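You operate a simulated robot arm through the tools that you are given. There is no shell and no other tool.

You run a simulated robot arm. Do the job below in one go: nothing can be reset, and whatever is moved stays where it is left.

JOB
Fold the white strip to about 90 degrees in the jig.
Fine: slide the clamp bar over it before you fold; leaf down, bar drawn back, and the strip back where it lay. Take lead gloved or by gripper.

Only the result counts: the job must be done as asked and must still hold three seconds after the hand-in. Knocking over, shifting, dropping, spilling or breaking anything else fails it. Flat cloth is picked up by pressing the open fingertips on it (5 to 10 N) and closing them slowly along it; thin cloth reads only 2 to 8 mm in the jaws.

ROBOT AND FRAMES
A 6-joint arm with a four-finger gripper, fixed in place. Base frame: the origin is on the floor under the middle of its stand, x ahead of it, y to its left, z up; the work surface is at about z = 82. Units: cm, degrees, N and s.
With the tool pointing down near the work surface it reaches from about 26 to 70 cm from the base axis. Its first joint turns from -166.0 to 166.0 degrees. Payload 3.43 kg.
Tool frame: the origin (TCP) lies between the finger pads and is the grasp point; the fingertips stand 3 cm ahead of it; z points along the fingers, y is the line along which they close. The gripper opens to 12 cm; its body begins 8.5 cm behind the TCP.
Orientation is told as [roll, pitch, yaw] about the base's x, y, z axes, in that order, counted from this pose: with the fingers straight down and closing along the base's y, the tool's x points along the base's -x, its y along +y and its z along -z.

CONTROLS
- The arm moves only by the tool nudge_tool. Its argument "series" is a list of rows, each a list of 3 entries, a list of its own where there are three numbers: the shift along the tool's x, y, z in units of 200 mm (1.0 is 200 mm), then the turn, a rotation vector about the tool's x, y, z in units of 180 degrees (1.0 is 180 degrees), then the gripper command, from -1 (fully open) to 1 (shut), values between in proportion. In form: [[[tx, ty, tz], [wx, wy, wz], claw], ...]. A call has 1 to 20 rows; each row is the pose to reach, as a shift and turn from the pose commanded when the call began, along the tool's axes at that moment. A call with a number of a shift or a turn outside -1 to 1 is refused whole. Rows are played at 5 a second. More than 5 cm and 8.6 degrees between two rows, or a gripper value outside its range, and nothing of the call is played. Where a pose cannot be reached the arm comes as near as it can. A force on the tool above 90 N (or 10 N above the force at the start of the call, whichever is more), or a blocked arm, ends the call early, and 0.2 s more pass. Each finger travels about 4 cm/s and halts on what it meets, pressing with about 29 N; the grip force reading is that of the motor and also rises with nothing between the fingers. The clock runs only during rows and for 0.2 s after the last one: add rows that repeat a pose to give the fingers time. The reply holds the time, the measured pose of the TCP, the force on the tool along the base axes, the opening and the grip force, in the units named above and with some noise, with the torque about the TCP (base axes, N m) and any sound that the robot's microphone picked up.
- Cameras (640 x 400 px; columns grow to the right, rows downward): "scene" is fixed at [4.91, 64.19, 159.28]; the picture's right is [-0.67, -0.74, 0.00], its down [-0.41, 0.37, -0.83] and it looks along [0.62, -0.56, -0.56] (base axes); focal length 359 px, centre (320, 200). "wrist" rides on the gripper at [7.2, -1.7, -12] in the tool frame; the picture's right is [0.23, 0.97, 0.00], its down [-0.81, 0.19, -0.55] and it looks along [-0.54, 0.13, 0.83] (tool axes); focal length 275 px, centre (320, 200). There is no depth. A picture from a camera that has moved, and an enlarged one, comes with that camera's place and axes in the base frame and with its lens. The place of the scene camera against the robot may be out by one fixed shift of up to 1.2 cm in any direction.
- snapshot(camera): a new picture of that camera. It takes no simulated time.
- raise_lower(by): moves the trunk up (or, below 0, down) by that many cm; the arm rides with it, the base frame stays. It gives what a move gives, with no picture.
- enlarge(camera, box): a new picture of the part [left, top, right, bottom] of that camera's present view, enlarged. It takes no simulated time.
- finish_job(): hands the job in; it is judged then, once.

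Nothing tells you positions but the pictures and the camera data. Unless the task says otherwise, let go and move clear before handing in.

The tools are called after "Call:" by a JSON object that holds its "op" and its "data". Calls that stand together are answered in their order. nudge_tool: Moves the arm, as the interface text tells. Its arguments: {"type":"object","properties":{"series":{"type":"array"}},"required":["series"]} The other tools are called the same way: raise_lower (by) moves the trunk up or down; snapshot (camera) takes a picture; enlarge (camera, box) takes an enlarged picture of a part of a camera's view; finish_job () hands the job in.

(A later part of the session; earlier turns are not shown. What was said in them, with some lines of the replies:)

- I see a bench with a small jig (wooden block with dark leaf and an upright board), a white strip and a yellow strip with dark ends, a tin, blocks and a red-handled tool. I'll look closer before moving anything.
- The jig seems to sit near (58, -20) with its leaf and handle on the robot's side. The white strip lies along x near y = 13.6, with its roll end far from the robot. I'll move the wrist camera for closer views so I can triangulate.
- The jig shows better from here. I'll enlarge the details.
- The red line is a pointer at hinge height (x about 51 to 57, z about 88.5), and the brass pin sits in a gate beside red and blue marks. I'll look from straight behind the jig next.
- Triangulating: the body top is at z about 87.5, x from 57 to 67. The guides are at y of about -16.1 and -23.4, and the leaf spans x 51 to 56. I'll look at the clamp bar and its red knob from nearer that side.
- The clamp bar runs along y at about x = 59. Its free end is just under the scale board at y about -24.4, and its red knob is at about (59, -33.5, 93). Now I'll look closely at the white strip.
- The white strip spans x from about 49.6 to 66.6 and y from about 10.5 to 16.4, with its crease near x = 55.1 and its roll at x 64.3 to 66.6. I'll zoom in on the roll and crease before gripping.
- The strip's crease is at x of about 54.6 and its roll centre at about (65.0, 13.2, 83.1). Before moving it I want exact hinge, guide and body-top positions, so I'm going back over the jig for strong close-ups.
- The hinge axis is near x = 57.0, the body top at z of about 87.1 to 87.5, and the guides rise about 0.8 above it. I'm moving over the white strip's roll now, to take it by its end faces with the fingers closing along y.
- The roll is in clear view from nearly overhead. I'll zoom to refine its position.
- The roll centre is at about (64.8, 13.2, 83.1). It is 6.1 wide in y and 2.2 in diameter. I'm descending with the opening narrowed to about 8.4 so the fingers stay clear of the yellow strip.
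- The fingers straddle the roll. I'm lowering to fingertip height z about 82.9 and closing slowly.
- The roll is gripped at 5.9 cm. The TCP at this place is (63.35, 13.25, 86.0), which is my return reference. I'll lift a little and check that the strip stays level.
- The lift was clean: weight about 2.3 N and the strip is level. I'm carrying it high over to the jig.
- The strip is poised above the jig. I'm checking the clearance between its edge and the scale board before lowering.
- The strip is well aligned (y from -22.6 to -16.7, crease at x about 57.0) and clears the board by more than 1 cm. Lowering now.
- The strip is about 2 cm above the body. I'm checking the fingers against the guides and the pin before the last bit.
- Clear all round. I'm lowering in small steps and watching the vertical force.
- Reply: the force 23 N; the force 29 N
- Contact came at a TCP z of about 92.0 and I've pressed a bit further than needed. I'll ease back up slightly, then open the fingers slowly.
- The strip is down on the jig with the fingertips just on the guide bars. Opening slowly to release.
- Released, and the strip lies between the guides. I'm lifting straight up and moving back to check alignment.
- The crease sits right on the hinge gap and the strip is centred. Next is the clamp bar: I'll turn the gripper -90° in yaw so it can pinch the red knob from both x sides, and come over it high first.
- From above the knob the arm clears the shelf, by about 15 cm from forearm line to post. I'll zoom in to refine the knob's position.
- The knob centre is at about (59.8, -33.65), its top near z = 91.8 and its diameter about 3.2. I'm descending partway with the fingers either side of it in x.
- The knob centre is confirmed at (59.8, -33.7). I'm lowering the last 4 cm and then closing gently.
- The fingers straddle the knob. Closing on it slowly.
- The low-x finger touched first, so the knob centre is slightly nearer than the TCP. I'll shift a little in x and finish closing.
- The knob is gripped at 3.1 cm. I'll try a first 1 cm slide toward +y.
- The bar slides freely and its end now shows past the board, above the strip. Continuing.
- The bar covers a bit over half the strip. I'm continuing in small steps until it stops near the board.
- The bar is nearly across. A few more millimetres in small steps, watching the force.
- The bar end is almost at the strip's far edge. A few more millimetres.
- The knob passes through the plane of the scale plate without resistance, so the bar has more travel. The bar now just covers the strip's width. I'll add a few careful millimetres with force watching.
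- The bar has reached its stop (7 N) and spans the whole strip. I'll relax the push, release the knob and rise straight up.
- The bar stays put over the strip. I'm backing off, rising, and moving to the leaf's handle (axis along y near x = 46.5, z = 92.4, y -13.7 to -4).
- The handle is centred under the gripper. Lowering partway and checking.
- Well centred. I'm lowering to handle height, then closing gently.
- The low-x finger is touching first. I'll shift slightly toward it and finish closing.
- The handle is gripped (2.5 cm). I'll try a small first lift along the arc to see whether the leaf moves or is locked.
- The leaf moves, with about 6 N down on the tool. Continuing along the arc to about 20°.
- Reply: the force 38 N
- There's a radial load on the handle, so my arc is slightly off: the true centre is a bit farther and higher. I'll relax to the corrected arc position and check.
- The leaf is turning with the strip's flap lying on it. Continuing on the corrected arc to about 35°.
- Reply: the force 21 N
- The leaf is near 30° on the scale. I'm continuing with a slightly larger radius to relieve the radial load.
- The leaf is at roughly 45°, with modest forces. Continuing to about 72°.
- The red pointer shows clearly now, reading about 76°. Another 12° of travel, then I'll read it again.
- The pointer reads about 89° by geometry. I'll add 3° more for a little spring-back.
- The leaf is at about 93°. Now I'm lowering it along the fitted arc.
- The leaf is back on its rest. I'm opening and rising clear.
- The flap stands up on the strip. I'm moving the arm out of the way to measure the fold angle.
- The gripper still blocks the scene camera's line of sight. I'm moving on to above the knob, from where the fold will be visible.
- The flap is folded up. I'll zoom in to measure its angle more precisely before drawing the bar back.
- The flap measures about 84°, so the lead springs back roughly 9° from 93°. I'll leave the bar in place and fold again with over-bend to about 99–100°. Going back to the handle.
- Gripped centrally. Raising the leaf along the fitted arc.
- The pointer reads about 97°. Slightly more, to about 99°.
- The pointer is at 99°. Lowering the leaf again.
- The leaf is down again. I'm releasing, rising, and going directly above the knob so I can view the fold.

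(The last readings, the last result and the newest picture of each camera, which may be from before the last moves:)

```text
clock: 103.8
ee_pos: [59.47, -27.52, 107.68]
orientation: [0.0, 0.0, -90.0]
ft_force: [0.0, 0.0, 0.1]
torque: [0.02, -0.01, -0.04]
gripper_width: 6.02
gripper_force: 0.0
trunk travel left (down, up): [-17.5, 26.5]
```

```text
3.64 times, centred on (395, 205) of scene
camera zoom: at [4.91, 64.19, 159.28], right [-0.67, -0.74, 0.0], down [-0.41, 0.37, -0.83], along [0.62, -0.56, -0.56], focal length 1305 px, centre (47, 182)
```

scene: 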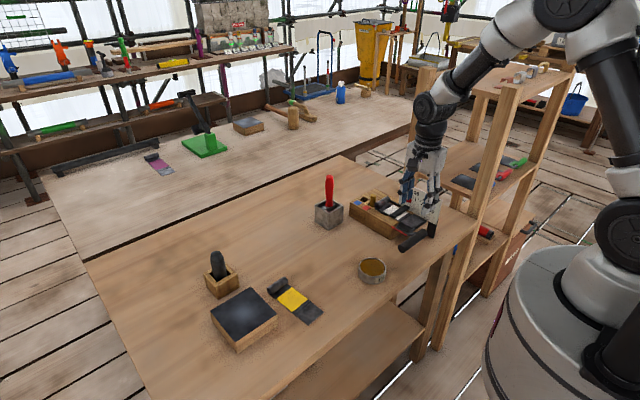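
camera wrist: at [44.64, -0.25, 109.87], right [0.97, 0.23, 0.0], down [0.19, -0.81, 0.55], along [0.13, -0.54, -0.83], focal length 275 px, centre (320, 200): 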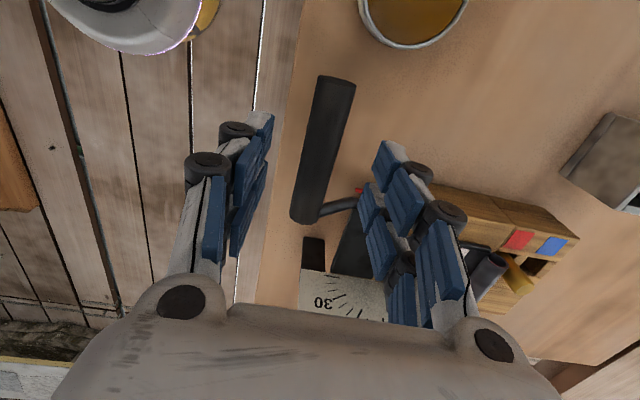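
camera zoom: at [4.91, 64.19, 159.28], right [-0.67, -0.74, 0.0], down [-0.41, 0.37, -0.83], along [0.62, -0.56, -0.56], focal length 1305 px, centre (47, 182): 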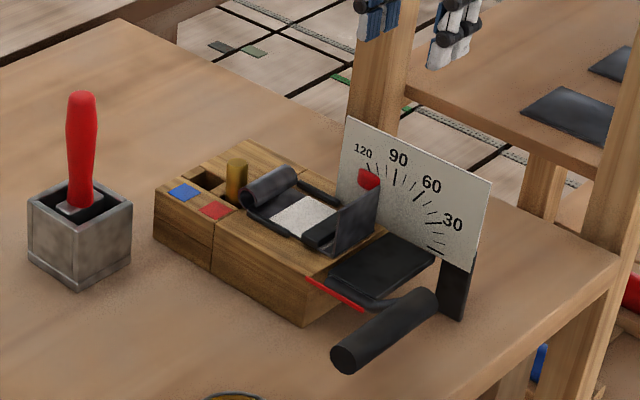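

The fold now measures about 91°. Next I draw the clamp bar back, so I'm lowering onto the knob again.

Call:
{"op": "nudge_tool", "data": {"series": [[[0.005, 0.005, 0.18], [0, 0, 0], 0], [[0.01, 0.009, 0.36], [0, 0, 0], 0], [[0.01, 0.009, 0.54], [0, 0, 0], 0], [[0.01, 0.009, 0.66], [0, 0, 0], 0], [[0.01, 0.009, 0.7365], [0, 0, 0], 0], [[0.01, 0.009, 0.7365], [0, 0, 0], 0]]}}

Call:
{"op": "snapshot", "data": {"camera": "wrist"}}

Call:
{"op": "enlarge", "data": {"camera": "scene", "box": [370, 130, 460, 240]}}

```text
clock: 105.2
ee_pos: [59.79, -27.37, 92.7]
orientation: [0.0, 0.0, -90.0]
ft_force: [0.7, 0.5, -0.1]
torque: [0.0, 0.0, 0.0]
gripper_width: 6.0
gripper_force: 0.1
trunk travel left (down, up): [-17.5, 26.5]
```

```text
taken
camera wrist: at [58.05, -20.06, 104.8], right [0.97, 0.23, 0.0], down [0.19, -0.81, 0.55], along [0.13, -0.54, -0.83], focal length 275 px, centre (320, 200)
```

wrist: 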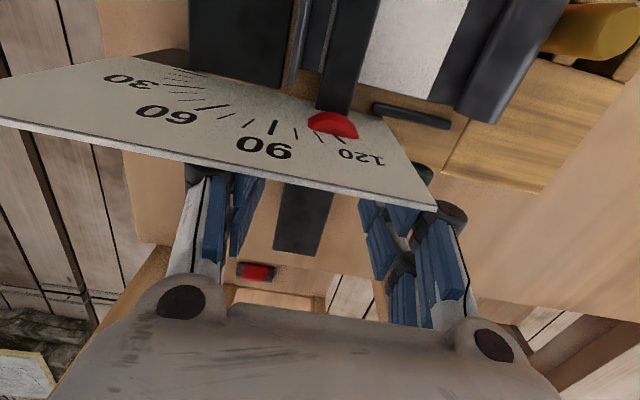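

```text
3.64 times, centred on (415, 185) of scene
camera zoom: at [4.91, 64.19, 159.28], right [-0.67, -0.74, 0.0], down [-0.41, 0.37, -0.83], along [0.62, -0.56, -0.56], focal length 1305 px, centre (-26, 254)
```

zoom: 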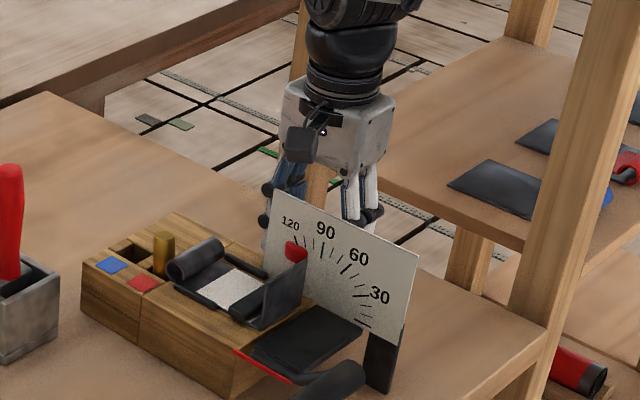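

Call:
{"op": "nudge_tool", "data": {"series": [[[0, -0.004, 0], [0, 0, 0], 0.2], [[0, -0.004, 0], [0, 0, 0], 0.35], [[0, -0.004, 0], [0, 0, 0], 0.45], [[0, -0.004, 0], [0, 0, 0], 0.5], [[0, -0.004, 0], [0, 0, 0], 0.55], [[0, -0.004, 0], [0, 0, 0], 0.55]]}}

```text
clock: 106.6
ee_pos: [59.82, -27.28, 92.69]
orientation: [0.0, 0.0, -90.0]
ft_force: [-2.7, -1.0, -0.1]
torque: [0.0, 0.05, 0.04]
gripper_width: 3.06
gripper_force: 45.2
trunk travel left (down, up): [-17.5, 26.5]
```

Gripped. Drawing the bar back toward -y.

Call:
{"op": "nudge_tool", "data": {"series": [[[-0.03, 0, 0], [0, 0, 0], 0.55], [[-0.06, 0, 0], [0, 0, 0], 0.55], [[-0.1, 0, 0], [0, 0, 0], 0.55], [[-0.14, 0, 0], [0, 0, 0], 0.55], [[-0.18, 0, 0], [0, 0, 0], 0.55], [[-0.22, 0, 0], [0, 0, 0], 0.55], [[-0.26, 0, 0], [0, 0, 0], 0.55], [[-0.3, 0, 0], [0, 0, 0], 0.55], [[-0.34, 0, 0], [0, 0, 0], 0.55], [[-0.37, 0, 0], [0, 0, 0], 0.55], [[-0.395, 0, 0], [0, 0, 0], 0.55], [[-0.415, 0, 0], [0, 0, 0], 0.55], [[-0.415, 0, 0], [0, 0, 0], 0.55]]}}

Call:
{"op": "enlarge", "data": {"camera": "scene", "box": [370, 130, 460, 240]}}

Call:
{"op": "snapshot", "data": {"camera": "wrist"}}

```text
clock: 109.4
ee_pos: [59.73, -35.7, 92.74]
orientation: [0.2, -0.1, -90.1]
ft_force: [6.4, 0.9, 13.6]
torque: [0.53, -0.08, -0.11]
gripper_width: 3.05
gripper_force: 45.1
trunk travel left (down, up): [-17.5, 26.5]
```

```text
3.64 times, centred on (415, 185) of scene
camera zoom: at [4.91, 64.19, 159.28], right [-0.67, -0.74, 0.0], down [-0.41, 0.37, -0.83], along [0.62, -0.56, -0.56], focal length 1305 px, centre (-26, 254)
```

zoom: 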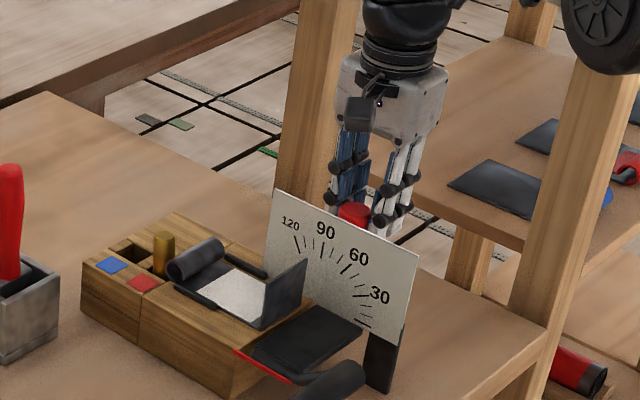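

```text
taken
camera wrist: at [57.95, -28.39, 104.77], right [0.97, 0.23, 0.0], down [0.19, -0.81, 0.55], along [0.13, -0.54, -0.83], focal length 275 px, centre (320, 200)
```

wrist: 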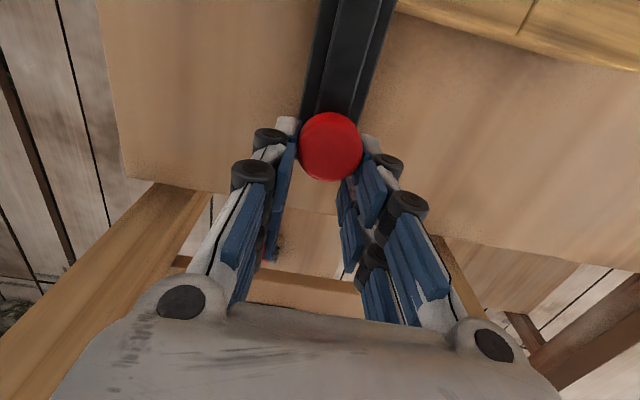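

The bar is back at about its starting place. A final tiny draw, then release and rise.

Call:
{"op": "nudge_tool", "data": {"series": [[[-0.006, 0, 0], [0, 0, 0], 0.55], [[-0.006, 0, 0], [0, 0, 0], 0.55]]}}

Call:
{"op": "nudge_tool", "data": {"series": [[[0, 0, 0], [0, 0, 0], 0.45], [[0, 0, 0], [0, 0, 0], 0.3], [[0, 0, 0], [0, 0, 0], 0.1], [[0, 0, 0], [0, 0, 0], 0], [[0, 0, -0.06], [0, 0, 0], 0], [[0, 0, -0.2], [0, 0, 0], 0], [[0, 0, -0.4], [0, 0, 0], 0], [[0, 0, -0.6], [0, 0, 0], 0], [[0, 0, -0.75], [0, 0, 0], 0], [[0, 0, -0.75], [0, 0, 0], 0]]}}

Call:
{"op": "snapshot", "data": {"camera": "wrist"}}

Call:
{"op": "enlarge", "data": {"camera": "scene", "box": [340, 150, 450, 260]}}

```text
clock: 110.0
ee_pos: [59.67, -35.67, 92.73]
orientation: [0.1, -0.1, -90.0]
ft_force: [8.1, 0.3, 15.0]
torque: [0.31, -0.12, -0.15]
gripper_width: 3.08
gripper_force: 44.5
trunk travel left (down, up): [-17.5, 26.5]
```

```text
clock: 112.2
ee_pos: [59.65, -35.73, 107.61]
orientation: [0.0, 0.0, -90.1]
ft_force: [0.5, -0.3, 0.7]
torque: [-0.01, -0.01, 0.01]
gripper_width: 5.98
gripper_force: 0.0
trunk travel left (down, up): [-17.5, 26.5]
```

```text
taken
camera wrist: at [58.01, -28.47, 119.68], right [0.97, 0.23, 0.0], down [0.19, -0.81, 0.55], along [0.13, -0.54, -0.83], focal length 275 px, centre (320, 200)
```

wrist: 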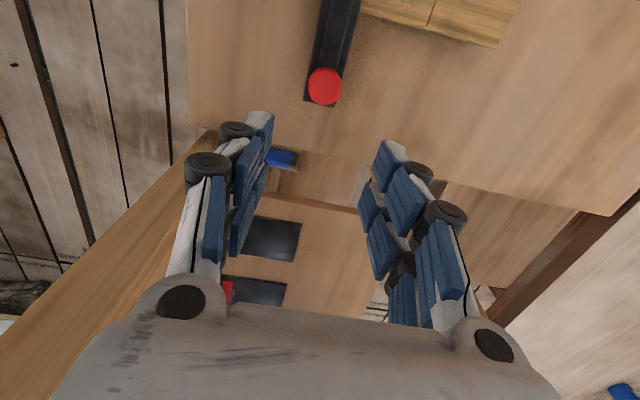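

```text
3.64 times, centred on (395, 205) of scene
camera zoom: at [4.91, 64.19, 159.28], right [-0.67, -0.74, 0.0], down [-0.41, 0.37, -0.83], along [0.62, -0.56, -0.56], focal length 1305 px, centre (47, 182)
```

zoom: 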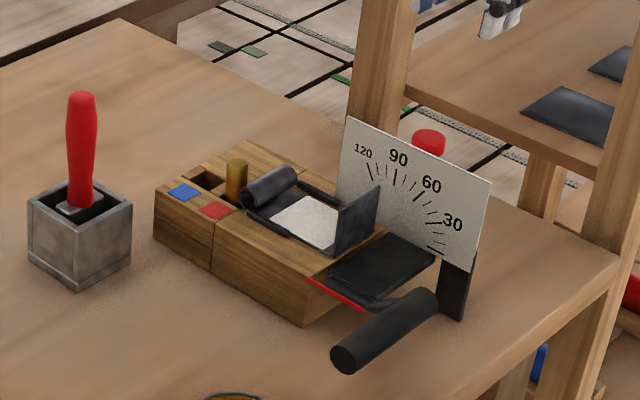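

The bar and knob are back at their starting place, the leaf is down, and the strip is folded. I'll turn the gripper back to yaw 0 and go above the roll.

Call:
{"op": "nudge_tool", "data": {"series": [[[0.05, 0.02, 0], [0, 0, -0.0357], -0.1], [[0.11, 0.04, 0], [0, 0, -0.0714], -0.2], [[0.17, 0.06, 0], [0, 0, -0.1071], -0.3], [[0.23, 0.09, 0], [0, 0, -0.1429], -0.4], [[0.29, 0.11, 0], [0, 0, -0.1786], -0.4], [[0.35, 0.13, 0], [0, 0, -0.2143], -0.4], [[0.41, 0.15, 0], [0, 0, -0.25], -0.4], [[0.47, 0.17, 0], [0, 0, -0.2857], -0.4], [[0.53, 0.2, 0], [0, 0, -0.3214], -0.4], [[0.59, 0.22, 0], [0, 0, -0.3571], -0.4], [[0.65, 0.24, 0], [0, 0, -0.3929], -0.4], [[0.7, 0.26, 0], [0, 0, -0.4286], -0.4], [[0.75, 0.28, 0], [0, 0, -0.4643], -0.4], [[0.8, 0.3, 0], [0, 0, -0.5], -0.4], [[0.8, 0.3, 0], [0, 0, -0.5], -0.4]]}}

Call:
{"op": "snapshot", "data": {"camera": "wrist"}}

Call:
{"op": "enlarge", "data": {"camera": "wrist", "box": [230, 0, 450, 200]}}

```text
clock: 115.4
ee_pos: [65.74, -19.78, 107.75]
orientation: [-0.1, 0.0, 0.0]
ft_force: [-0.2, 0.1, 0.1]
torque: [-0.01, -0.01, 0.03]
gripper_width: 8.4
gripper_force: 0.1
trunk travel left (down, up): [-17.5, 26.5]
```

```text
taken
camera wrist: at [58.61, -21.39, 119.8], right [-0.23, 0.97, 0.0], down [0.81, 0.19, 0.55], along [0.54, 0.13, -0.83], focal length 275 px, centre (320, 200)
```

wrist: 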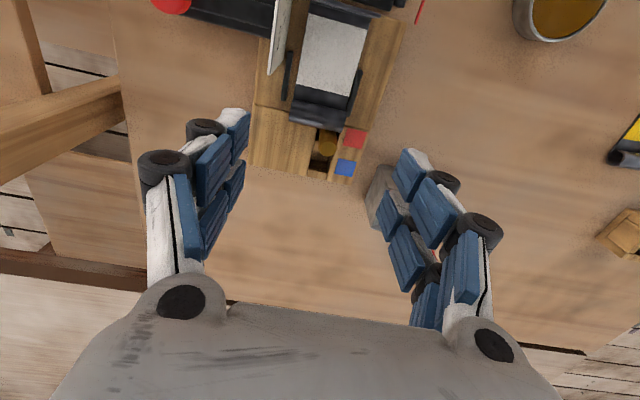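

```text
2.00 times, centred on (340, 100) of wrist
camera zoom: at [58.61, -21.39, 119.8], right [-0.23, 0.97, 0.0], down [0.81, 0.19, 0.55], along [0.54, 0.13, -0.83], focal length 551 px, centre (280, 400)
```

zoom: 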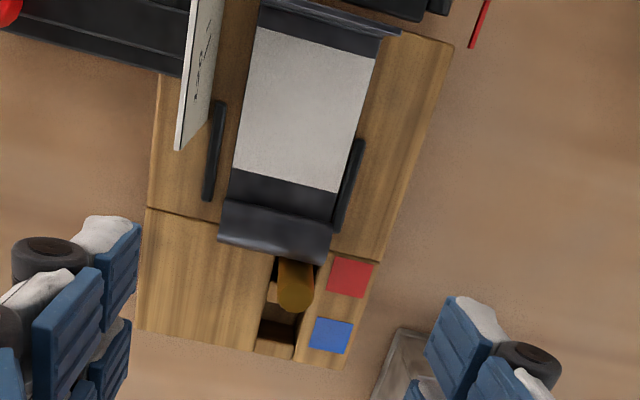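

By the steep view the roll centre is now near (67.8, -19.3), so the fold moved the strip a few millimetres. I'm descending over it and will check before gripping.

Call:
{"op": "nudge_tool", "data": {"series": [[[-0.01, 0.01, 0.15], [0, 0, 0], -0.4], [[-0.02, 0.02, 0.3], [0, 0, 0], -0.4], [[-0.033, 0.022, 0.45], [0, 0, 0], -0.4], [[-0.033, 0.022, 0.6], [0, 0, 0], -0.4], [[-0.033, 0.022, 0.63], [0, 0, 0], -0.4], [[-0.033, 0.022, 0.63], [0, 0, 0], -0.4]]}}

Call:
{"op": "snapshot", "data": {"camera": "wrist"}}

Call:
{"op": "enlarge", "data": {"camera": "wrist", "box": [200, 0, 440, 240]}}

Call:
{"op": "enlarge", "data": {"camera": "scene", "box": [350, 150, 440, 240]}}

```text
clock: 116.8
ee_pos: [66.41, -19.46, 94.96]
orientation: [0.0, -0.1, -0.1]
ft_force: [-0.6, 0.5, -0.2]
torque: [0.02, -0.03, -0.02]
gripper_width: 8.4
gripper_force: 0.0
trunk travel left (down, up): [-17.5, 26.5]
```

```text
taken
camera wrist: at [59.22, -20.87, 107.12], right [-0.23, 0.97, 0.0], down [0.81, 0.19, 0.55], along [0.54, 0.13, -0.83], focal length 275 px, centre (320, 200)
```

wrist: 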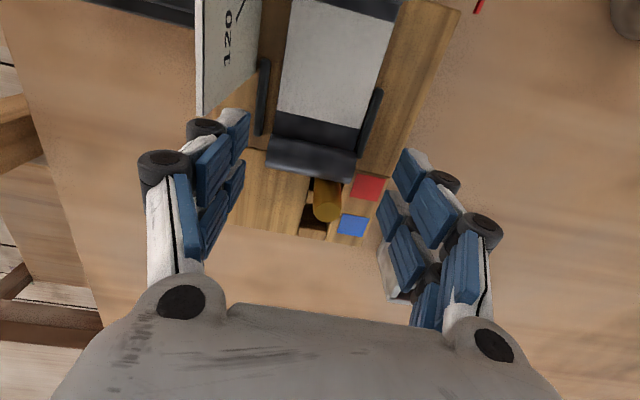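

```text
1.67 times, centred on (320, 120) of wrist
camera zoom: at [59.22, -20.87, 107.12], right [-0.23, 0.97, 0.0], down [0.81, 0.19, 0.55], along [0.54, 0.13, -0.83], focal length 459 px, centre (320, 333)
```

zoom: 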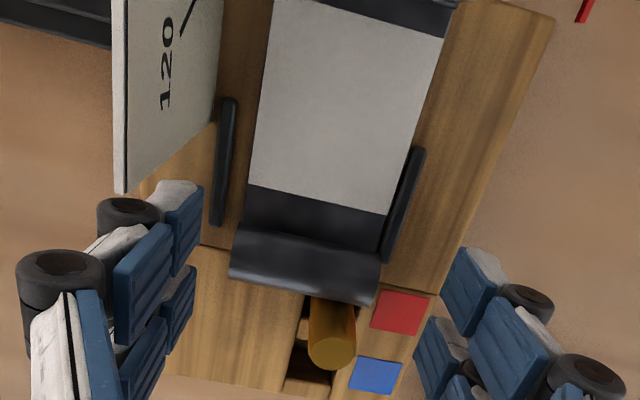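

```text
4.44 times, centred on (395, 195) of scene
camera zoom: at [4.91, 64.19, 159.28], right [-0.67, -0.74, 0.0], down [-0.41, 0.37, -0.83], along [0.62, -0.56, -0.56], focal length 1595 px, centre (-13, 222)
```

zoom: 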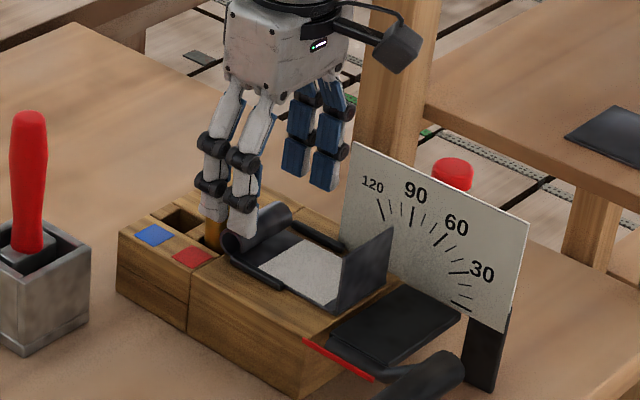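

Call:
{"op": "nudge_tool", "data": {"series": [[[0, 0.01, 0.06], [0, 0, 0], -0.4], [[0, 0.01, 0.11], [0, 0, 0], -0.4], [[0, 0.01, 0.145], [0, 0, 0], -0.4], [[0, 0.01, 0.155], [0, 0, 0], -0.35], [[0, 0.01, 0.155], [0, 0, 0], -0.3]]}}

Call:
{"op": "enlarge", "data": {"camera": "wrist", "box": [200, 0, 440, 240]}}

Call:
{"op": "enlarge", "data": {"camera": "scene", "box": [365, 185, 415, 225]}}

```text
clock: 118.0
ee_pos: [66.41, -19.23, 92.14]
orientation: [0.0, 0.0, 0.0]
ft_force: [1.1, 0.3, -0.3]
torque: [0.02, 0.03, -0.02]
gripper_width: 7.79
gripper_force: 0.0
trunk travel left (down, up): [-17.5, 26.5]
```

```text
1.67 times, centred on (320, 120) of wrist
camera zoom: at [59.27, -20.75, 104.11], right [-0.23, 0.97, 0.0], down [0.81, 0.19, 0.55], along [0.54, 0.13, -0.83], focal length 459 px, centre (320, 333)
```

zoom: 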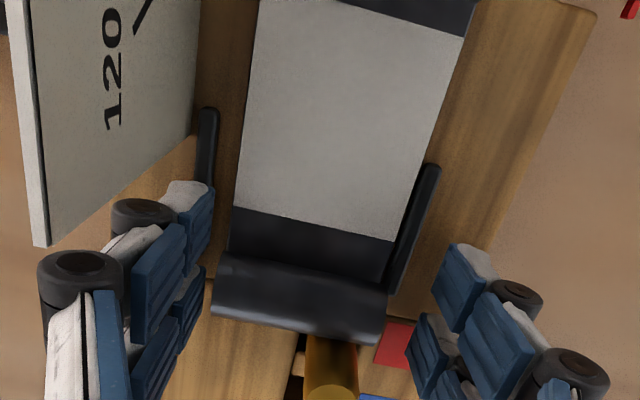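

```text
10.00 times, centred on (390, 205) of scene
camera zoom: at [4.91, 64.19, 159.28], right [-0.67, -0.74, 0.0], down [-0.41, 0.37, -0.83], along [0.62, -0.56, -0.56], focal length 3590 px, centre (-380, 150)
```

zoom: 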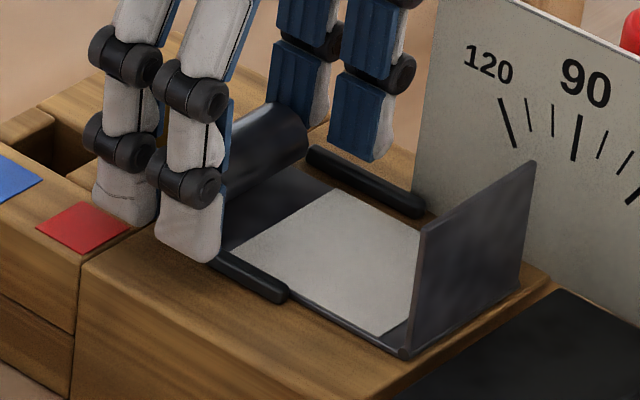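

Good alignment. I'm lowering 3 mm more and closing slowly.

Call:
{"op": "nudge_tool", "data": {"series": [[[0, 0, 0.008], [0, 0, 0], -0.3], [[0, 0, 0.015], [0, 0, 0], -0.3], [[0, 0, 0.015], [0, 0, 0], -0.2], [[0, 0, 0.015], [0, 0, 0], -0.1], [[0, 0, 0.015], [0, 0, 0], -0.05], [[0, 0, 0.015], [0, 0, 0], 0], [[0, 0, 0.015], [0, 0, 0], 0.05], [[0, 0, 0.015], [0, 0, 0], 0.1], [[0, 0, 0.015], [0, 0, 0], 0.1]]}}

Call:
{"op": "enlarge", "data": {"camera": "wrist", "box": [200, 0, 440, 240]}}

Call:
{"op": "enlarge", "data": {"camera": "scene", "box": [365, 185, 415, 225]}}

```text
clock: 120.0
ee_pos: [66.41, -19.41, 91.73]
orientation: [0.1, -0.1, -0.1]
ft_force: [-0.4, -15.5, 3.9]
torque: [-0.57, -0.12, -0.12]
gripper_width: 6.35
gripper_force: 8.0
trunk travel left (down, up): [-17.5, 26.5]
```

```text
1.67 times, centred on (320, 120) of wrist
camera zoom: at [59.24, -20.97, 103.85], right [-0.23, 0.97, 0.0], down [0.81, 0.19, 0.55], along [0.54, 0.13, -0.83], focal length 459 px, centre (320, 333)
```

zoom: 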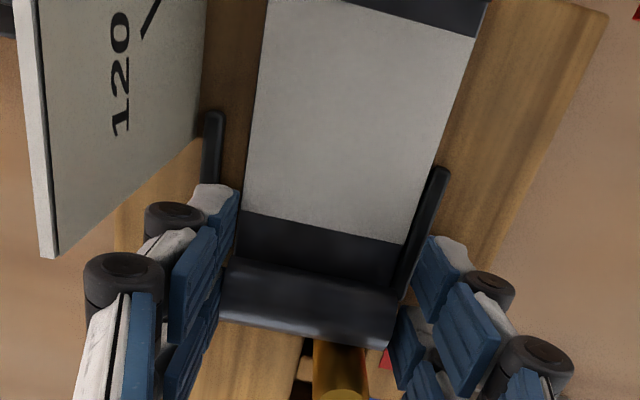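

```text
10.00 times, centred on (390, 205) of scene
camera zoom: at [4.91, 64.19, 159.28], right [-0.67, -0.74, 0.0], down [-0.41, 0.37, -0.83], along [0.62, -0.56, -0.56], focal length 3590 px, centre (-380, 150)
```

zoom: 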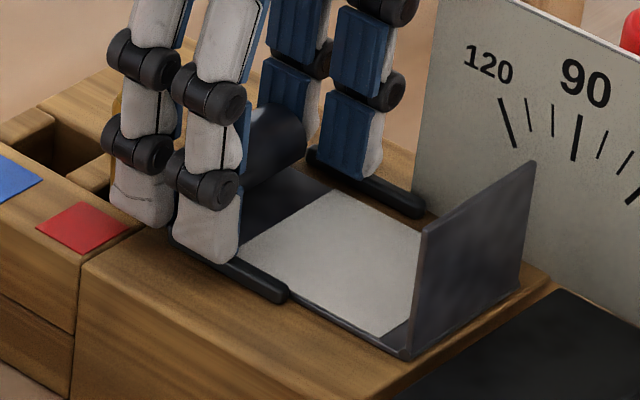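

The left finger touched first, so the strip sits slightly further toward -y. I'll shift in -y and finish closing.

Call:
{"op": "nudge_tool", "data": {"series": [[[0, -0.008, 0], [0, 0, 0], 0.05], [[0, -0.014, 0], [0, 0, 0], 0.05], [[0, -0.02, 0], [0, 0, 0], 0.1], [[0, -0.02, 0], [0, 0, 0], 0.1], [[0, -0.02, 0], [0, 0, 0], 0.1]]}}

```text
clock: 121.2
ee_pos: [66.33, -19.59, 91.84]
orientation: [0.0, 0.0, 0.0]
ft_force: [0.9, -9.3, 4.5]
torque: [-0.23, 0.06, -0.01]
gripper_width: 5.94
gripper_force: 29.0
trunk travel left (down, up): [-17.5, 26.5]
```

Gripped at 5.94 cm. Lifting slowly and checking.

Call:
{"op": "nudge_tool", "data": {"series": [[[0, -0.003, -0.015], [0, 0, 0], 0.1], [[0, -0.003, -0.04], [0, 0, 0], 0.1], [[0, -0.003, -0.08], [0, 0, 0], 0.1], [[0, -0.003, -0.13], [0, 0, 0], 0.1], [[0, -0.003, -0.13], [0, 0, 0], 0.1], [[0, -0.003, -0.13], [0, 0, 0], 0.1]]}}

Call:
{"op": "enlarge", "data": {"camera": "scene", "box": [350, 160, 440, 240]}}

Call:
{"op": "snapshot", "data": {"camera": "wrist"}}

```text
clock: 122.6
ee_pos: [66.29, -19.53, 94.23]
orientation: [0.0, 0.0, 0.0]
ft_force: [-1.0, 0.3, -1.7]
torque: [-0.01, -0.03, 0.03]
gripper_width: 5.96
gripper_force: 29.0
trunk travel left (down, up): [-17.5, 26.5]
```

```text
5.00 times, centred on (395, 200) of scene
camera zoom: at [4.91, 64.19, 159.28], right [-0.67, -0.74, 0.0], down [-0.41, 0.37, -0.83], along [0.62, -0.56, -0.56], focal length 1795 px, centre (-55, 200)
```

zoom: 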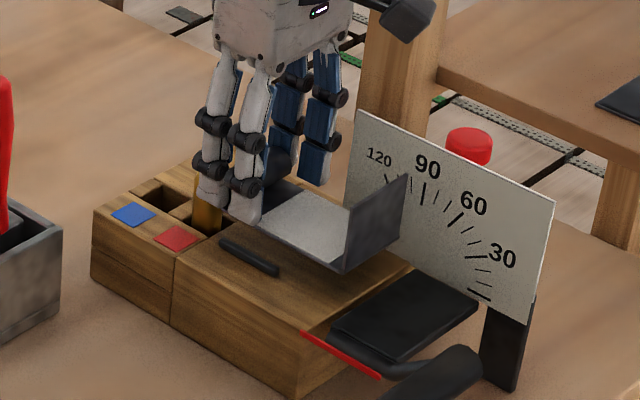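

```text
taken
camera wrist: at [59.21, -21.08, 106.34], right [-0.23, 0.97, 0.0], down [0.81, 0.19, 0.55], along [0.54, 0.13, -0.83], focal length 275 px, centre (320, 200)
```

wrist: 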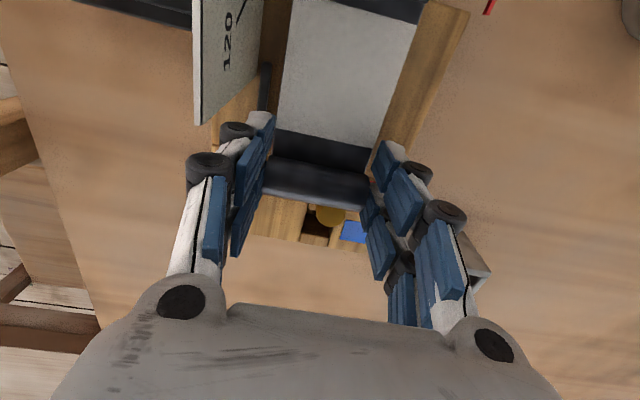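

The strip lifts level and keeps its fold. Carrying it back high over the jig to its place.

Call:
{"op": "nudge_tool", "data": {"series": [[[0, 0, -0.12], [0, 0, 0], 0.1], [[0, 0, -0.25], [0, 0, 0], 0.1], [[0, 0, -0.4], [0, 0, 0], 0.1], [[0.02, 0.08, -0.43], [0, 0, 0], 0.1], [[0.06, 0.2, -0.43], [0, 0, 0], 0.1], [[0.1, 0.34, -0.43], [0, 0, 0], 0.1], [[0.147, 0.48, -0.43], [0, 0, 0], 0.1], [[0.147, 0.64, -0.43], [0, 0, 0], 0.1], [[0.147, 0.8, -0.43], [0, 0, 0], 0.1], [[0.147, 0.95, -0.43], [0, 0, 0], 0.1], [[0.147, 1.0, -0.43], [0, 0, 0], 0.1], [[0.147, 1.0, -0.43], [0, 0, 0], 0.1]]}}

Call:
{"op": "nudge_tool", "data": {"series": [[[0, 0.12, 0], [0, 0, 0], 0.1], [[0, 0.26, 0.02], [0, 0, 0], 0.1], [[0, 0.4, 0.06], [0, 0, 0], 0.1], [[0, 0.54, 0.14], [0, 0, 0], 0.1], [[0, 0.62, 0.25], [0, 0, 0], 0.1], [[0, 0.64, 0.4], [0, 0, 0], 0.1], [[0, 0.64, 0.55], [0, 0, 0], 0.1], [[0, 0.64, 0.65], [0, 0, 0], 0.1], [[0, 0.64, 0.65], [0, 0, 0], 0.1]]}}

Call:
{"op": "snapshot", "data": {"camera": "wrist"}}

Call:
{"op": "enlarge", "data": {"camera": "scene", "box": [270, 200, 400, 300]}}

```text
clock: 125.2
ee_pos: [63.43, 0.5, 102.88]
orientation: [0.1, 0.1, -0.1]
ft_force: [-0.1, 0.8, -2.2]
torque: [0.02, -0.07, 0.05]
gripper_width: 5.95
gripper_force: 29.5
trunk travel left (down, up): [-17.5, 26.5]
```

```text
clock: 127.2
ee_pos: [63.2, 13.19, 89.63]
orientation: [0.0, 0.0, 0.0]
ft_force: [0.9, -0.7, -1.6]
torque: [0.0, -0.09, 0.01]
gripper_width: 5.93
gripper_force: 29.4
trunk travel left (down, up): [-17.5, 26.5]
```

```text
taken
camera wrist: at [56.18, 11.71, 101.72], right [-0.23, 0.97, 0.0], down [0.81, 0.19, 0.55], along [0.54, 0.13, -0.83], focal length 275 px, centre (320, 200)
```

wrist: 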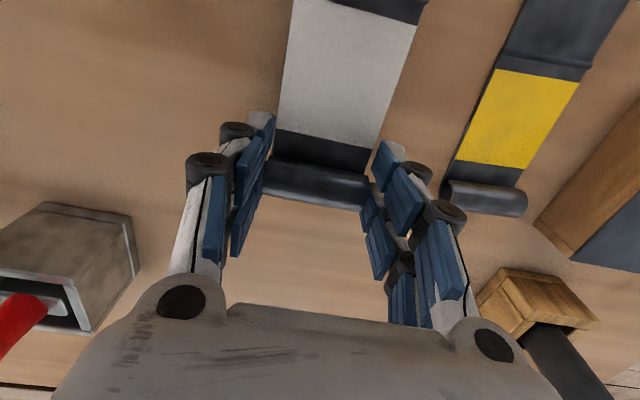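

```text
4.00 times, centred on (335, 250) of scene
camera zoom: at [4.91, 64.19, 159.28], right [-0.67, -0.74, 0.0], down [-0.41, 0.37, -0.83], along [0.62, -0.56, -0.56], focal length 1436 px, centre (260, 0)
```

zoom: 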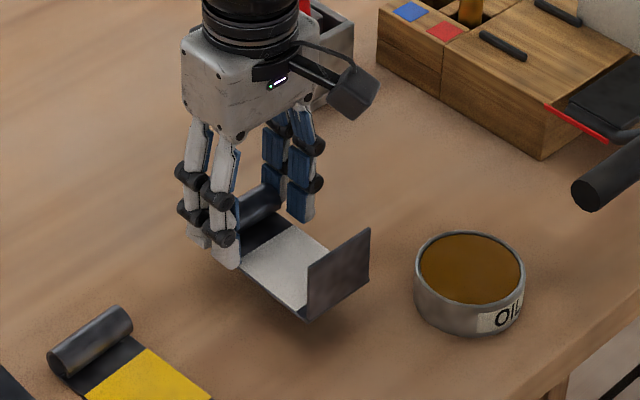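

The strip is above its original spot. Lowering gently.

Call:
{"op": "nudge_tool", "data": {"series": [[[-0.005, 0.002, 0.06], [0, 0, 0], 0.1], [[-0.005, 0.002, 0.11], [0, 0, 0], 0.1], [[-0.005, 0.002, 0.15], [0, 0, 0], 0.1], [[-0.005, 0.002, 0.165], [0, 0, 0], 0.1], [[-0.005, 0.002, 0.165], [0, 0, 0], 0.1]]}}

```text
clock: 128.4
ee_pos: [63.51, 13.3, 86.43]
orientation: [0.0, 0.0, 0.1]
ft_force: [-0.5, -1.1, -2.3]
torque: [0.02, -0.06, 0.01]
gripper_width: 5.96
gripper_force: 29.0
trunk travel left (down, up): [-17.5, 26.5]
```

Call:
{"op": "nudge_tool", "data": {"series": [[[0, 0, 0.006], [0, 0, 0], 0.1], [[0, 0, 0.012], [0, 0, 0], 0.1], [[0, 0, 0.018], [0, 0, 0], 0.1], [[0, 0, 0.018], [0, 0, 0], 0.1]]}}

```text
clock: 129.4
ee_pos: [63.45, 13.24, 86.16]
orientation: [0.0, -0.1, 0.0]
ft_force: [0.1, -0.3, -2.3]
torque: [0.04, -0.06, 0.02]
gripper_width: 5.95
gripper_force: 29.4
trunk travel left (down, up): [-17.5, 26.5]
```

Call:
{"op": "nudge_tool", "data": {"series": [[[0, 0, 0.006], [0, 0, 0], 0.1], [[0, 0, 0.012], [0, 0, 0], 0.1], [[0, 0, 0.012], [0, 0, 0], 0.1]]}}

```text
clock: 130.2
ee_pos: [63.56, 13.26, 86.06]
orientation: [0.0, 0.0, 0.0]
ft_force: [0.0, 0.5, -2.8]
torque: [0.02, -0.07, 0.01]
gripper_width: 5.96
gripper_force: 28.5
trunk travel left (down, up): [-17.5, 26.5]
```

Call:
{"op": "nudge_tool", "data": {"series": [[[0.003, 0, 0.006], [0, 0, 0], 0.1], [[0.005, 0, 0.012], [0, 0, 0], 0.1], [[0.005, 0, 0.012], [0, 0, 0], 0.1]]}}

Call:
{"op": "enlarge", "data": {"camera": "scene", "box": [300, 240, 370, 290]}}

```text
clock: 131.0
ee_pos: [63.3, 13.44, 85.74]
orientation: [-0.1, 0.0, -0.1]
ft_force: [0.6, 0.2, -1.2]
torque: [-0.01, -0.02, 0.03]
gripper_width: 5.93
gripper_force: 29.0
trunk travel left (down, up): [-17.5, 26.5]
```

```text
8.00 times, centred on (335, 265) of scene
camera zoom: at [4.91, 64.19, 159.28], right [-0.67, -0.74, 0.0], down [-0.41, 0.37, -0.83], along [0.62, -0.56, -0.56], focal length 2872 px, centre (200, -320)
```

zoom: 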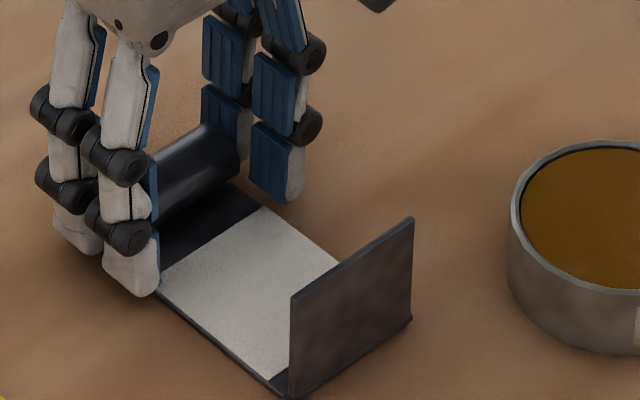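

Contact is beginning. One more millimetre, then release.

Call:
{"op": "nudge_tool", "data": {"series": [[[0, 0, 0.004], [0, 0, 0], 0.1], [[0, 0, 0.006], [0, 0, 0], 0.1], [[0, 0, 0.006], [0, 0, 0], 0.1]]}}

```text
clock: 131.8
ee_pos: [63.28, 13.39, 85.66]
orientation: [0.1, 0.0, 0.0]
ft_force: [-2.6, 1.4, 9.6]
torque: [0.06, 0.69, -0.04]
gripper_width: 5.91
gripper_force: 28.7
trunk travel left (down, up): [-17.5, 26.5]
```

Down on the bench. Opening slowly.

Call:
{"op": "nudge_tool", "data": {"series": [[[0, 0, -0.003], [0, 0, 0], 0.06], [[0, 0, -0.003], [0, 0, 0], 0.02], [[0, 0, -0.003], [0, 0, 0], -0.02], [[0, 0, -0.003], [0, 0, 0], -0.08], [[0, 0, -0.003], [0, 0, 0], -0.2], [[0, 0, -0.003], [0, 0, 0], -0.35], [[0, 0, -0.003], [0, 0, 0], -0.4], [[0, 0, -0.003], [0, 0, 0], -0.4]]}}

Call:
{"op": "snapshot", "data": {"camera": "wrist"}}

Call:
{"op": "enlarge", "data": {"camera": "scene", "box": [290, 230, 380, 300]}}

```text
clock: 133.6
ee_pos: [63.34, 13.24, 85.61]
orientation: [0.0, 0.0, 0.0]
ft_force: [0.3, -0.7, -0.5]
torque: [-0.01, 0.0, 0.0]
gripper_width: 8.41
gripper_force: 0.1
trunk travel left (down, up): [-17.5, 26.5]
```

```text
taken
camera wrist: at [56.27, 11.7, 97.77], right [-0.23, 0.97, 0.0], down [0.81, 0.19, 0.55], along [0.54, 0.13, -0.83], focal length 275 px, centre (320, 200)
```

wrist: 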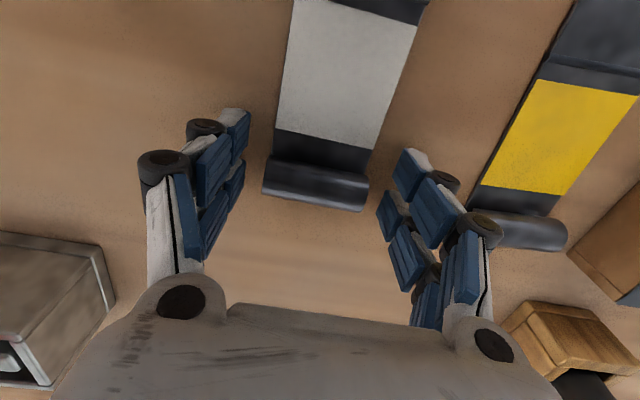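

```text
5.71 times, centred on (335, 265) of scene
camera zoom: at [4.91, 64.19, 159.28], right [-0.67, -0.74, 0.0], down [-0.41, 0.37, -0.83], along [0.62, -0.56, -0.56], focal length 2051 px, centre (234, -171)
```

zoom: 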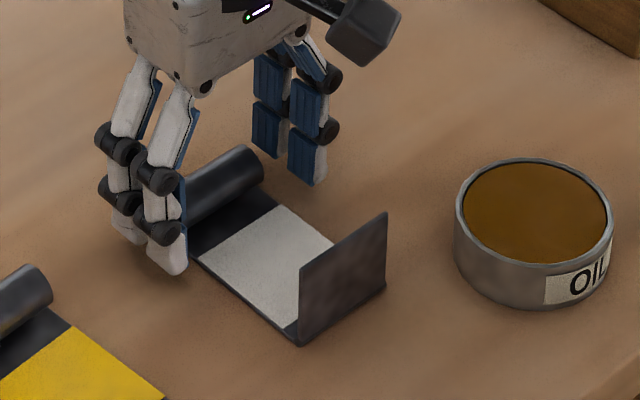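

Released. I'm rising straight up and moving clear to check everything.

Call:
{"op": "nudge_tool", "data": {"series": [[[0, 0, -0.06], [0, 0, 0], -0.4], [[0, 0, -0.2], [0, 0, 0], -0.4], [[0, 0, -0.4], [0, 0, 0], -0.4], [[0, 0, -0.6], [0, 0, 0], -0.4], [[0, 0, -0.8], [0, 0, 0], -0.5], [[0, -0.1, -1.0], [0, 0, 0], -0.7], [[0.1, -0.25, -1.0], [0, 0, 0], -1], [[0.25, -0.45, -1.0], [0, 0, 0], -1], [[0.4, -0.65, -1.0], [0, 0, 0], -1], [[0.5, -0.85, -1.0], [0, 0, 0], -1], [[0.5, -1.0, -1.0], [0, 0, 0], -1], [[0.5, -1.0, -1.0], [0, 0, 0], -1]]}}

Call:
{"op": "enlarge", "data": {"camera": "scene", "box": [295, 245, 375, 305]}}

Call:
{"op": "snapshot", "data": {"camera": "scene"}}

Call:
{"op": "snapshot", "data": {"camera": "wrist"}}

Call:
{"op": "enlarge", "data": {"camera": "scene", "box": [340, 150, 450, 260]}}

```text
clock: 136.2
ee_pos: [53.47, -6.95, 105.62]
orientation: [0.1, 0.1, 0.0]
ft_force: [0.7, -0.5, -0.2]
torque: [0.01, -0.01, -0.03]
gripper_width: 12.0
gripper_force: 0.1
trunk travel left (down, up): [-17.5, 26.5]
```

```text
6.67 times, centred on (335, 275) of scene
camera zoom: at [4.91, 64.19, 159.28], right [-0.67, -0.74, 0.0], down [-0.41, 0.37, -0.83], along [0.62, -0.56, -0.56], focal length 2393 px, centre (220, -300)
```

zoom: 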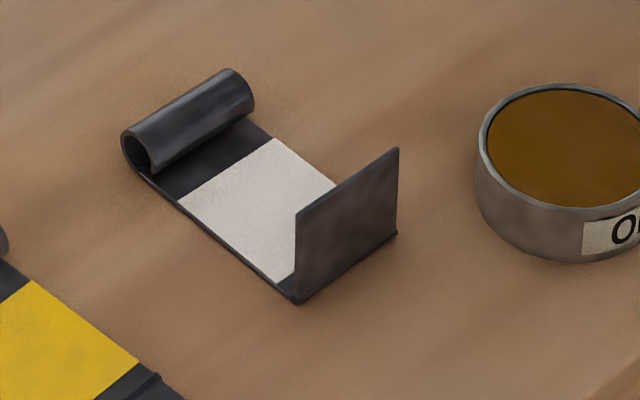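

```text
taken
```

scene: 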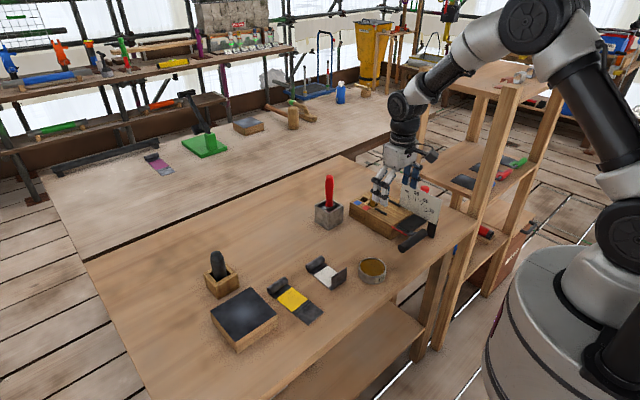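

```text
taken
camera wrist: at [46.35, -8.45, 117.67], right [-0.23, 0.97, 0.0], down [0.81, 0.19, 0.55], along [0.54, 0.13, -0.83], focal length 275 px, centre (320, 200)
```

wrist: 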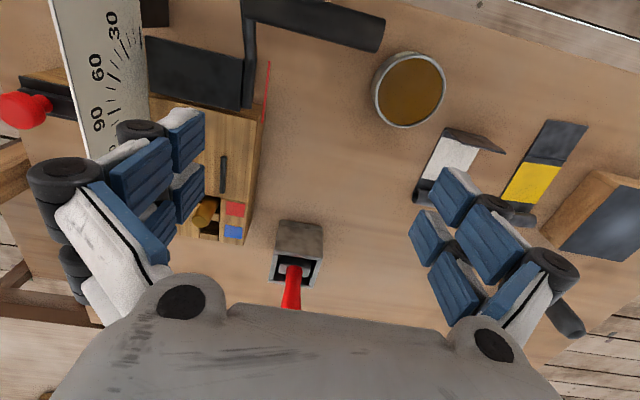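

```text
3.64 times, centred on (395, 205) of scene
camera zoom: at [4.91, 64.19, 159.28], right [-0.67, -0.74, 0.0], down [-0.41, 0.37, -0.83], along [0.62, -0.56, -0.56], focal length 1305 px, centre (47, 182)
```

zoom: 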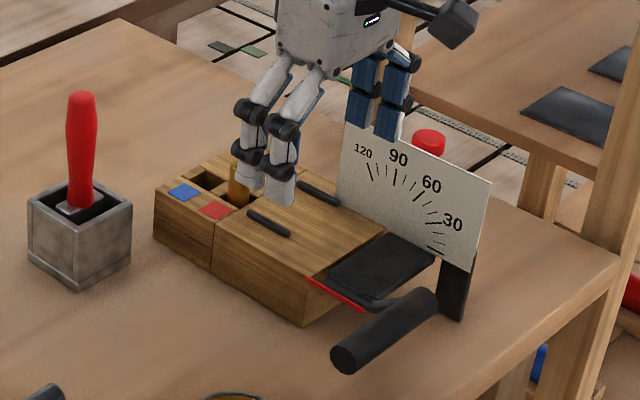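

The strip is back within about 3 mm of where it lay, with the flap at about 91–92°. The leaf is down and the bar drawn back. I'm rising to the starting height for a last check.

Call:
{"op": "nudge_tool", "data": {"series": [[[0, 0, -0.2], [0, 0, 0], -1], [[0, 0, -0.4], [0, 0, 0], -1], [[0.02, -0.2, -0.6], [0, 0, 0], -1], [[0.04, -0.4, -0.72], [0, 0, 0], -1], [[0.05, -0.58, -0.72], [0, 0, 0], -1], [[0.05, -0.58, -0.72], [0, 0, 0], -1]]}}

Call:
{"op": "snapshot", "data": {"camera": "wrist"}}

Call:
{"op": "snapshot", "data": {"camera": "scene"}}

Call:
{"op": "enlarge", "data": {"camera": "scene", "box": [320, 150, 480, 270]}}

Call:
{"op": "enlarge", "data": {"camera": "wrist", "box": [180, 10, 480, 280]}}

```text
refused: row 3 steps farther than a row can; nothing moved
```

```text
taken
camera wrist: at [46.35, -8.45, 117.67], right [-0.23, 0.97, 0.0], down [0.81, 0.19, 0.55], along [0.54, 0.13, -0.83], focal length 275 px, centre (320, 200)
```

wrist: 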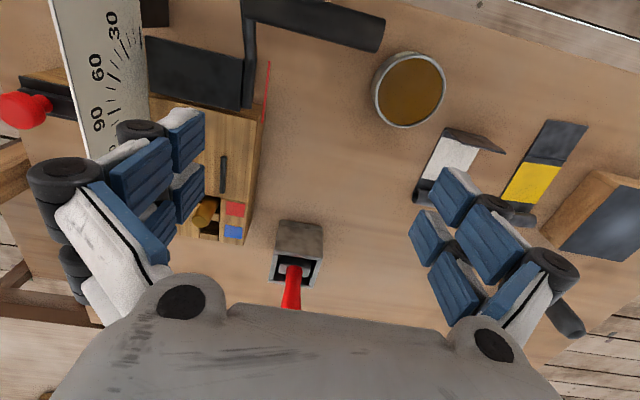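

```text
taken
```

scene: 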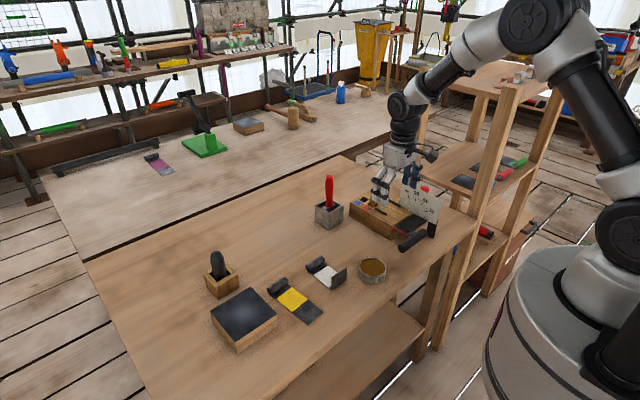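

```text
3.33 times, centred on (400, 210) of scene
camera zoom: at [4.91, 64.19, 159.28], right [-0.67, -0.74, 0.0], down [-0.41, 0.37, -0.83], along [0.62, -0.56, -0.56], focal length 1196 px, centre (53, 167)
```

zoom: 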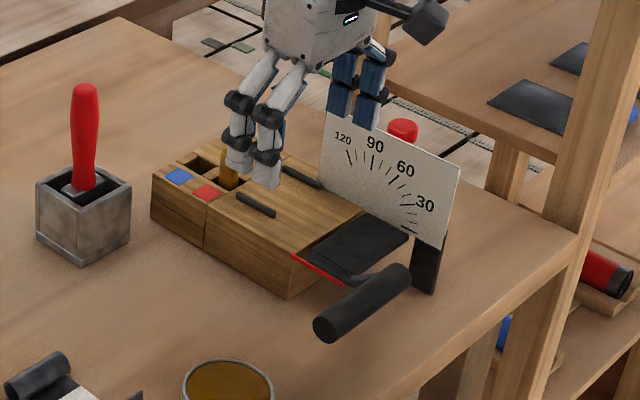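

```text
1.48 times, centred on (330, 145) of wrist
camera zoom: at [46.35, -8.45, 117.67], right [-0.23, 0.97, 0.0], down [0.81, 0.19, 0.55], along [0.54, 0.13, -0.83], focal length 408 px, centre (305, 282)
```

zoom: 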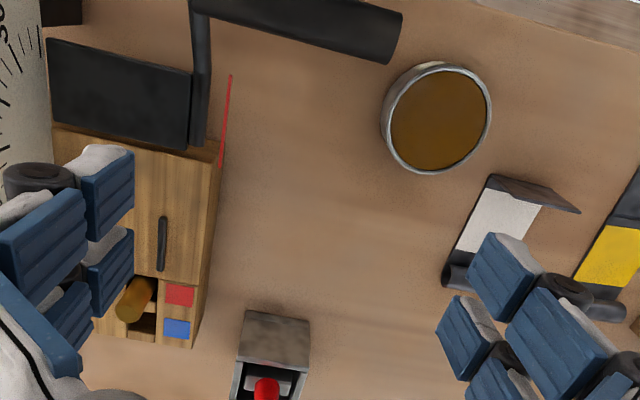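

The last move was refused for too large a step, so nothing moved. The scene matches the start: knob, leaf, pin, tin and tools are all where they were. I'm rising in smaller steps.

Call:
{"op": "nudge_tool", "data": {"series": [[[0, 0, -0.18], [0, 0, 0], -1], [[0, 0, -0.36], [0, 0, 0], -1], [[0, 0, -0.54], [0, 0, 0], -1], [[0, 0, -0.7], [0, 0, 0], -1], [[0, -0.18, -0.72], [0, 0, 0], -1], [[0.02, -0.36, -0.72], [0, 0, 0], -1], [[0.04, -0.54, -0.72], [0, 0, 0], -1], [[0.04, -0.54, -0.72], [0, 0, 0], -1]]}}

Call:
{"op": "enlarge", "data": {"camera": "wrist", "box": [180, 10, 480, 280]}}

Call:
{"op": "enlarge", "data": {"camera": "scene", "box": [200, 180, 460, 340]}}

```text
clock: 138.0
ee_pos: [52.67, -17.72, 119.99]
orientation: [0.0, 0.0, 0.0]
ft_force: [0.0, 0.3, -0.1]
torque: [0.02, 0.0, -0.03]
gripper_width: 12.01
gripper_force: 0.1
trunk travel left (down, up): [-17.5, 26.5]
```

```text
1.48 times, centred on (330, 145) of wrist
camera zoom: at [45.48, -19.26, 132.06], right [-0.23, 0.97, 0.0], down [0.81, 0.19, 0.55], along [0.54, 0.13, -0.83], focal length 408 px, centre (305, 282)
```

zoom: 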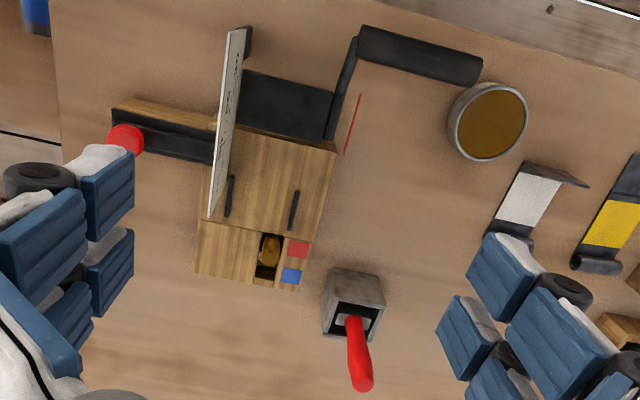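

```text
2.46 times, centred on (330, 260) of scene
camera zoom: at [4.91, 64.19, 159.28], right [-0.67, -0.74, 0.0], down [-0.41, 0.37, -0.83], along [0.62, -0.56, -0.56], focal length 884 px, centre (295, 52)
```

zoom: 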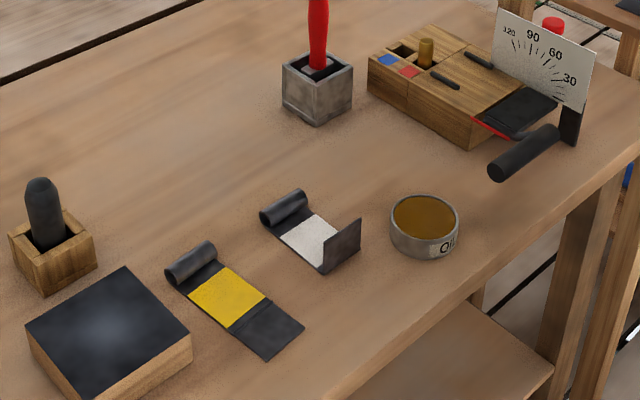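

The white strip is folded to about 90° and back where it lay. The leaf is down, the clamp bar is drawn back, nothing else has moved, and the arm is clear. Handing in.

Call:
{"op": "finish_job", "data": {}}

```text
The job is handed in.
```

The white strip is folded and back where it lay, and I've handed the job in. By the scene camera the fold measures about 91–92°, and the strip is within about 3 mm of its original spot.

- **Folding:** I slid the clamp bar over the strip before each fold. The first fold, with the leaf at about 93°, sprang back to roughly 84°. I folded it again to about 99° with the bar still in place.
- **Jig:** The leaf is down and the bar is back at its starting position. I didn't touch the brass pin beside the red and blue marks.
- **Rest of the bench:** The last pictures show everything else where it was, and the arm is clear at about its starting position. I handled the lead only with the gripper.
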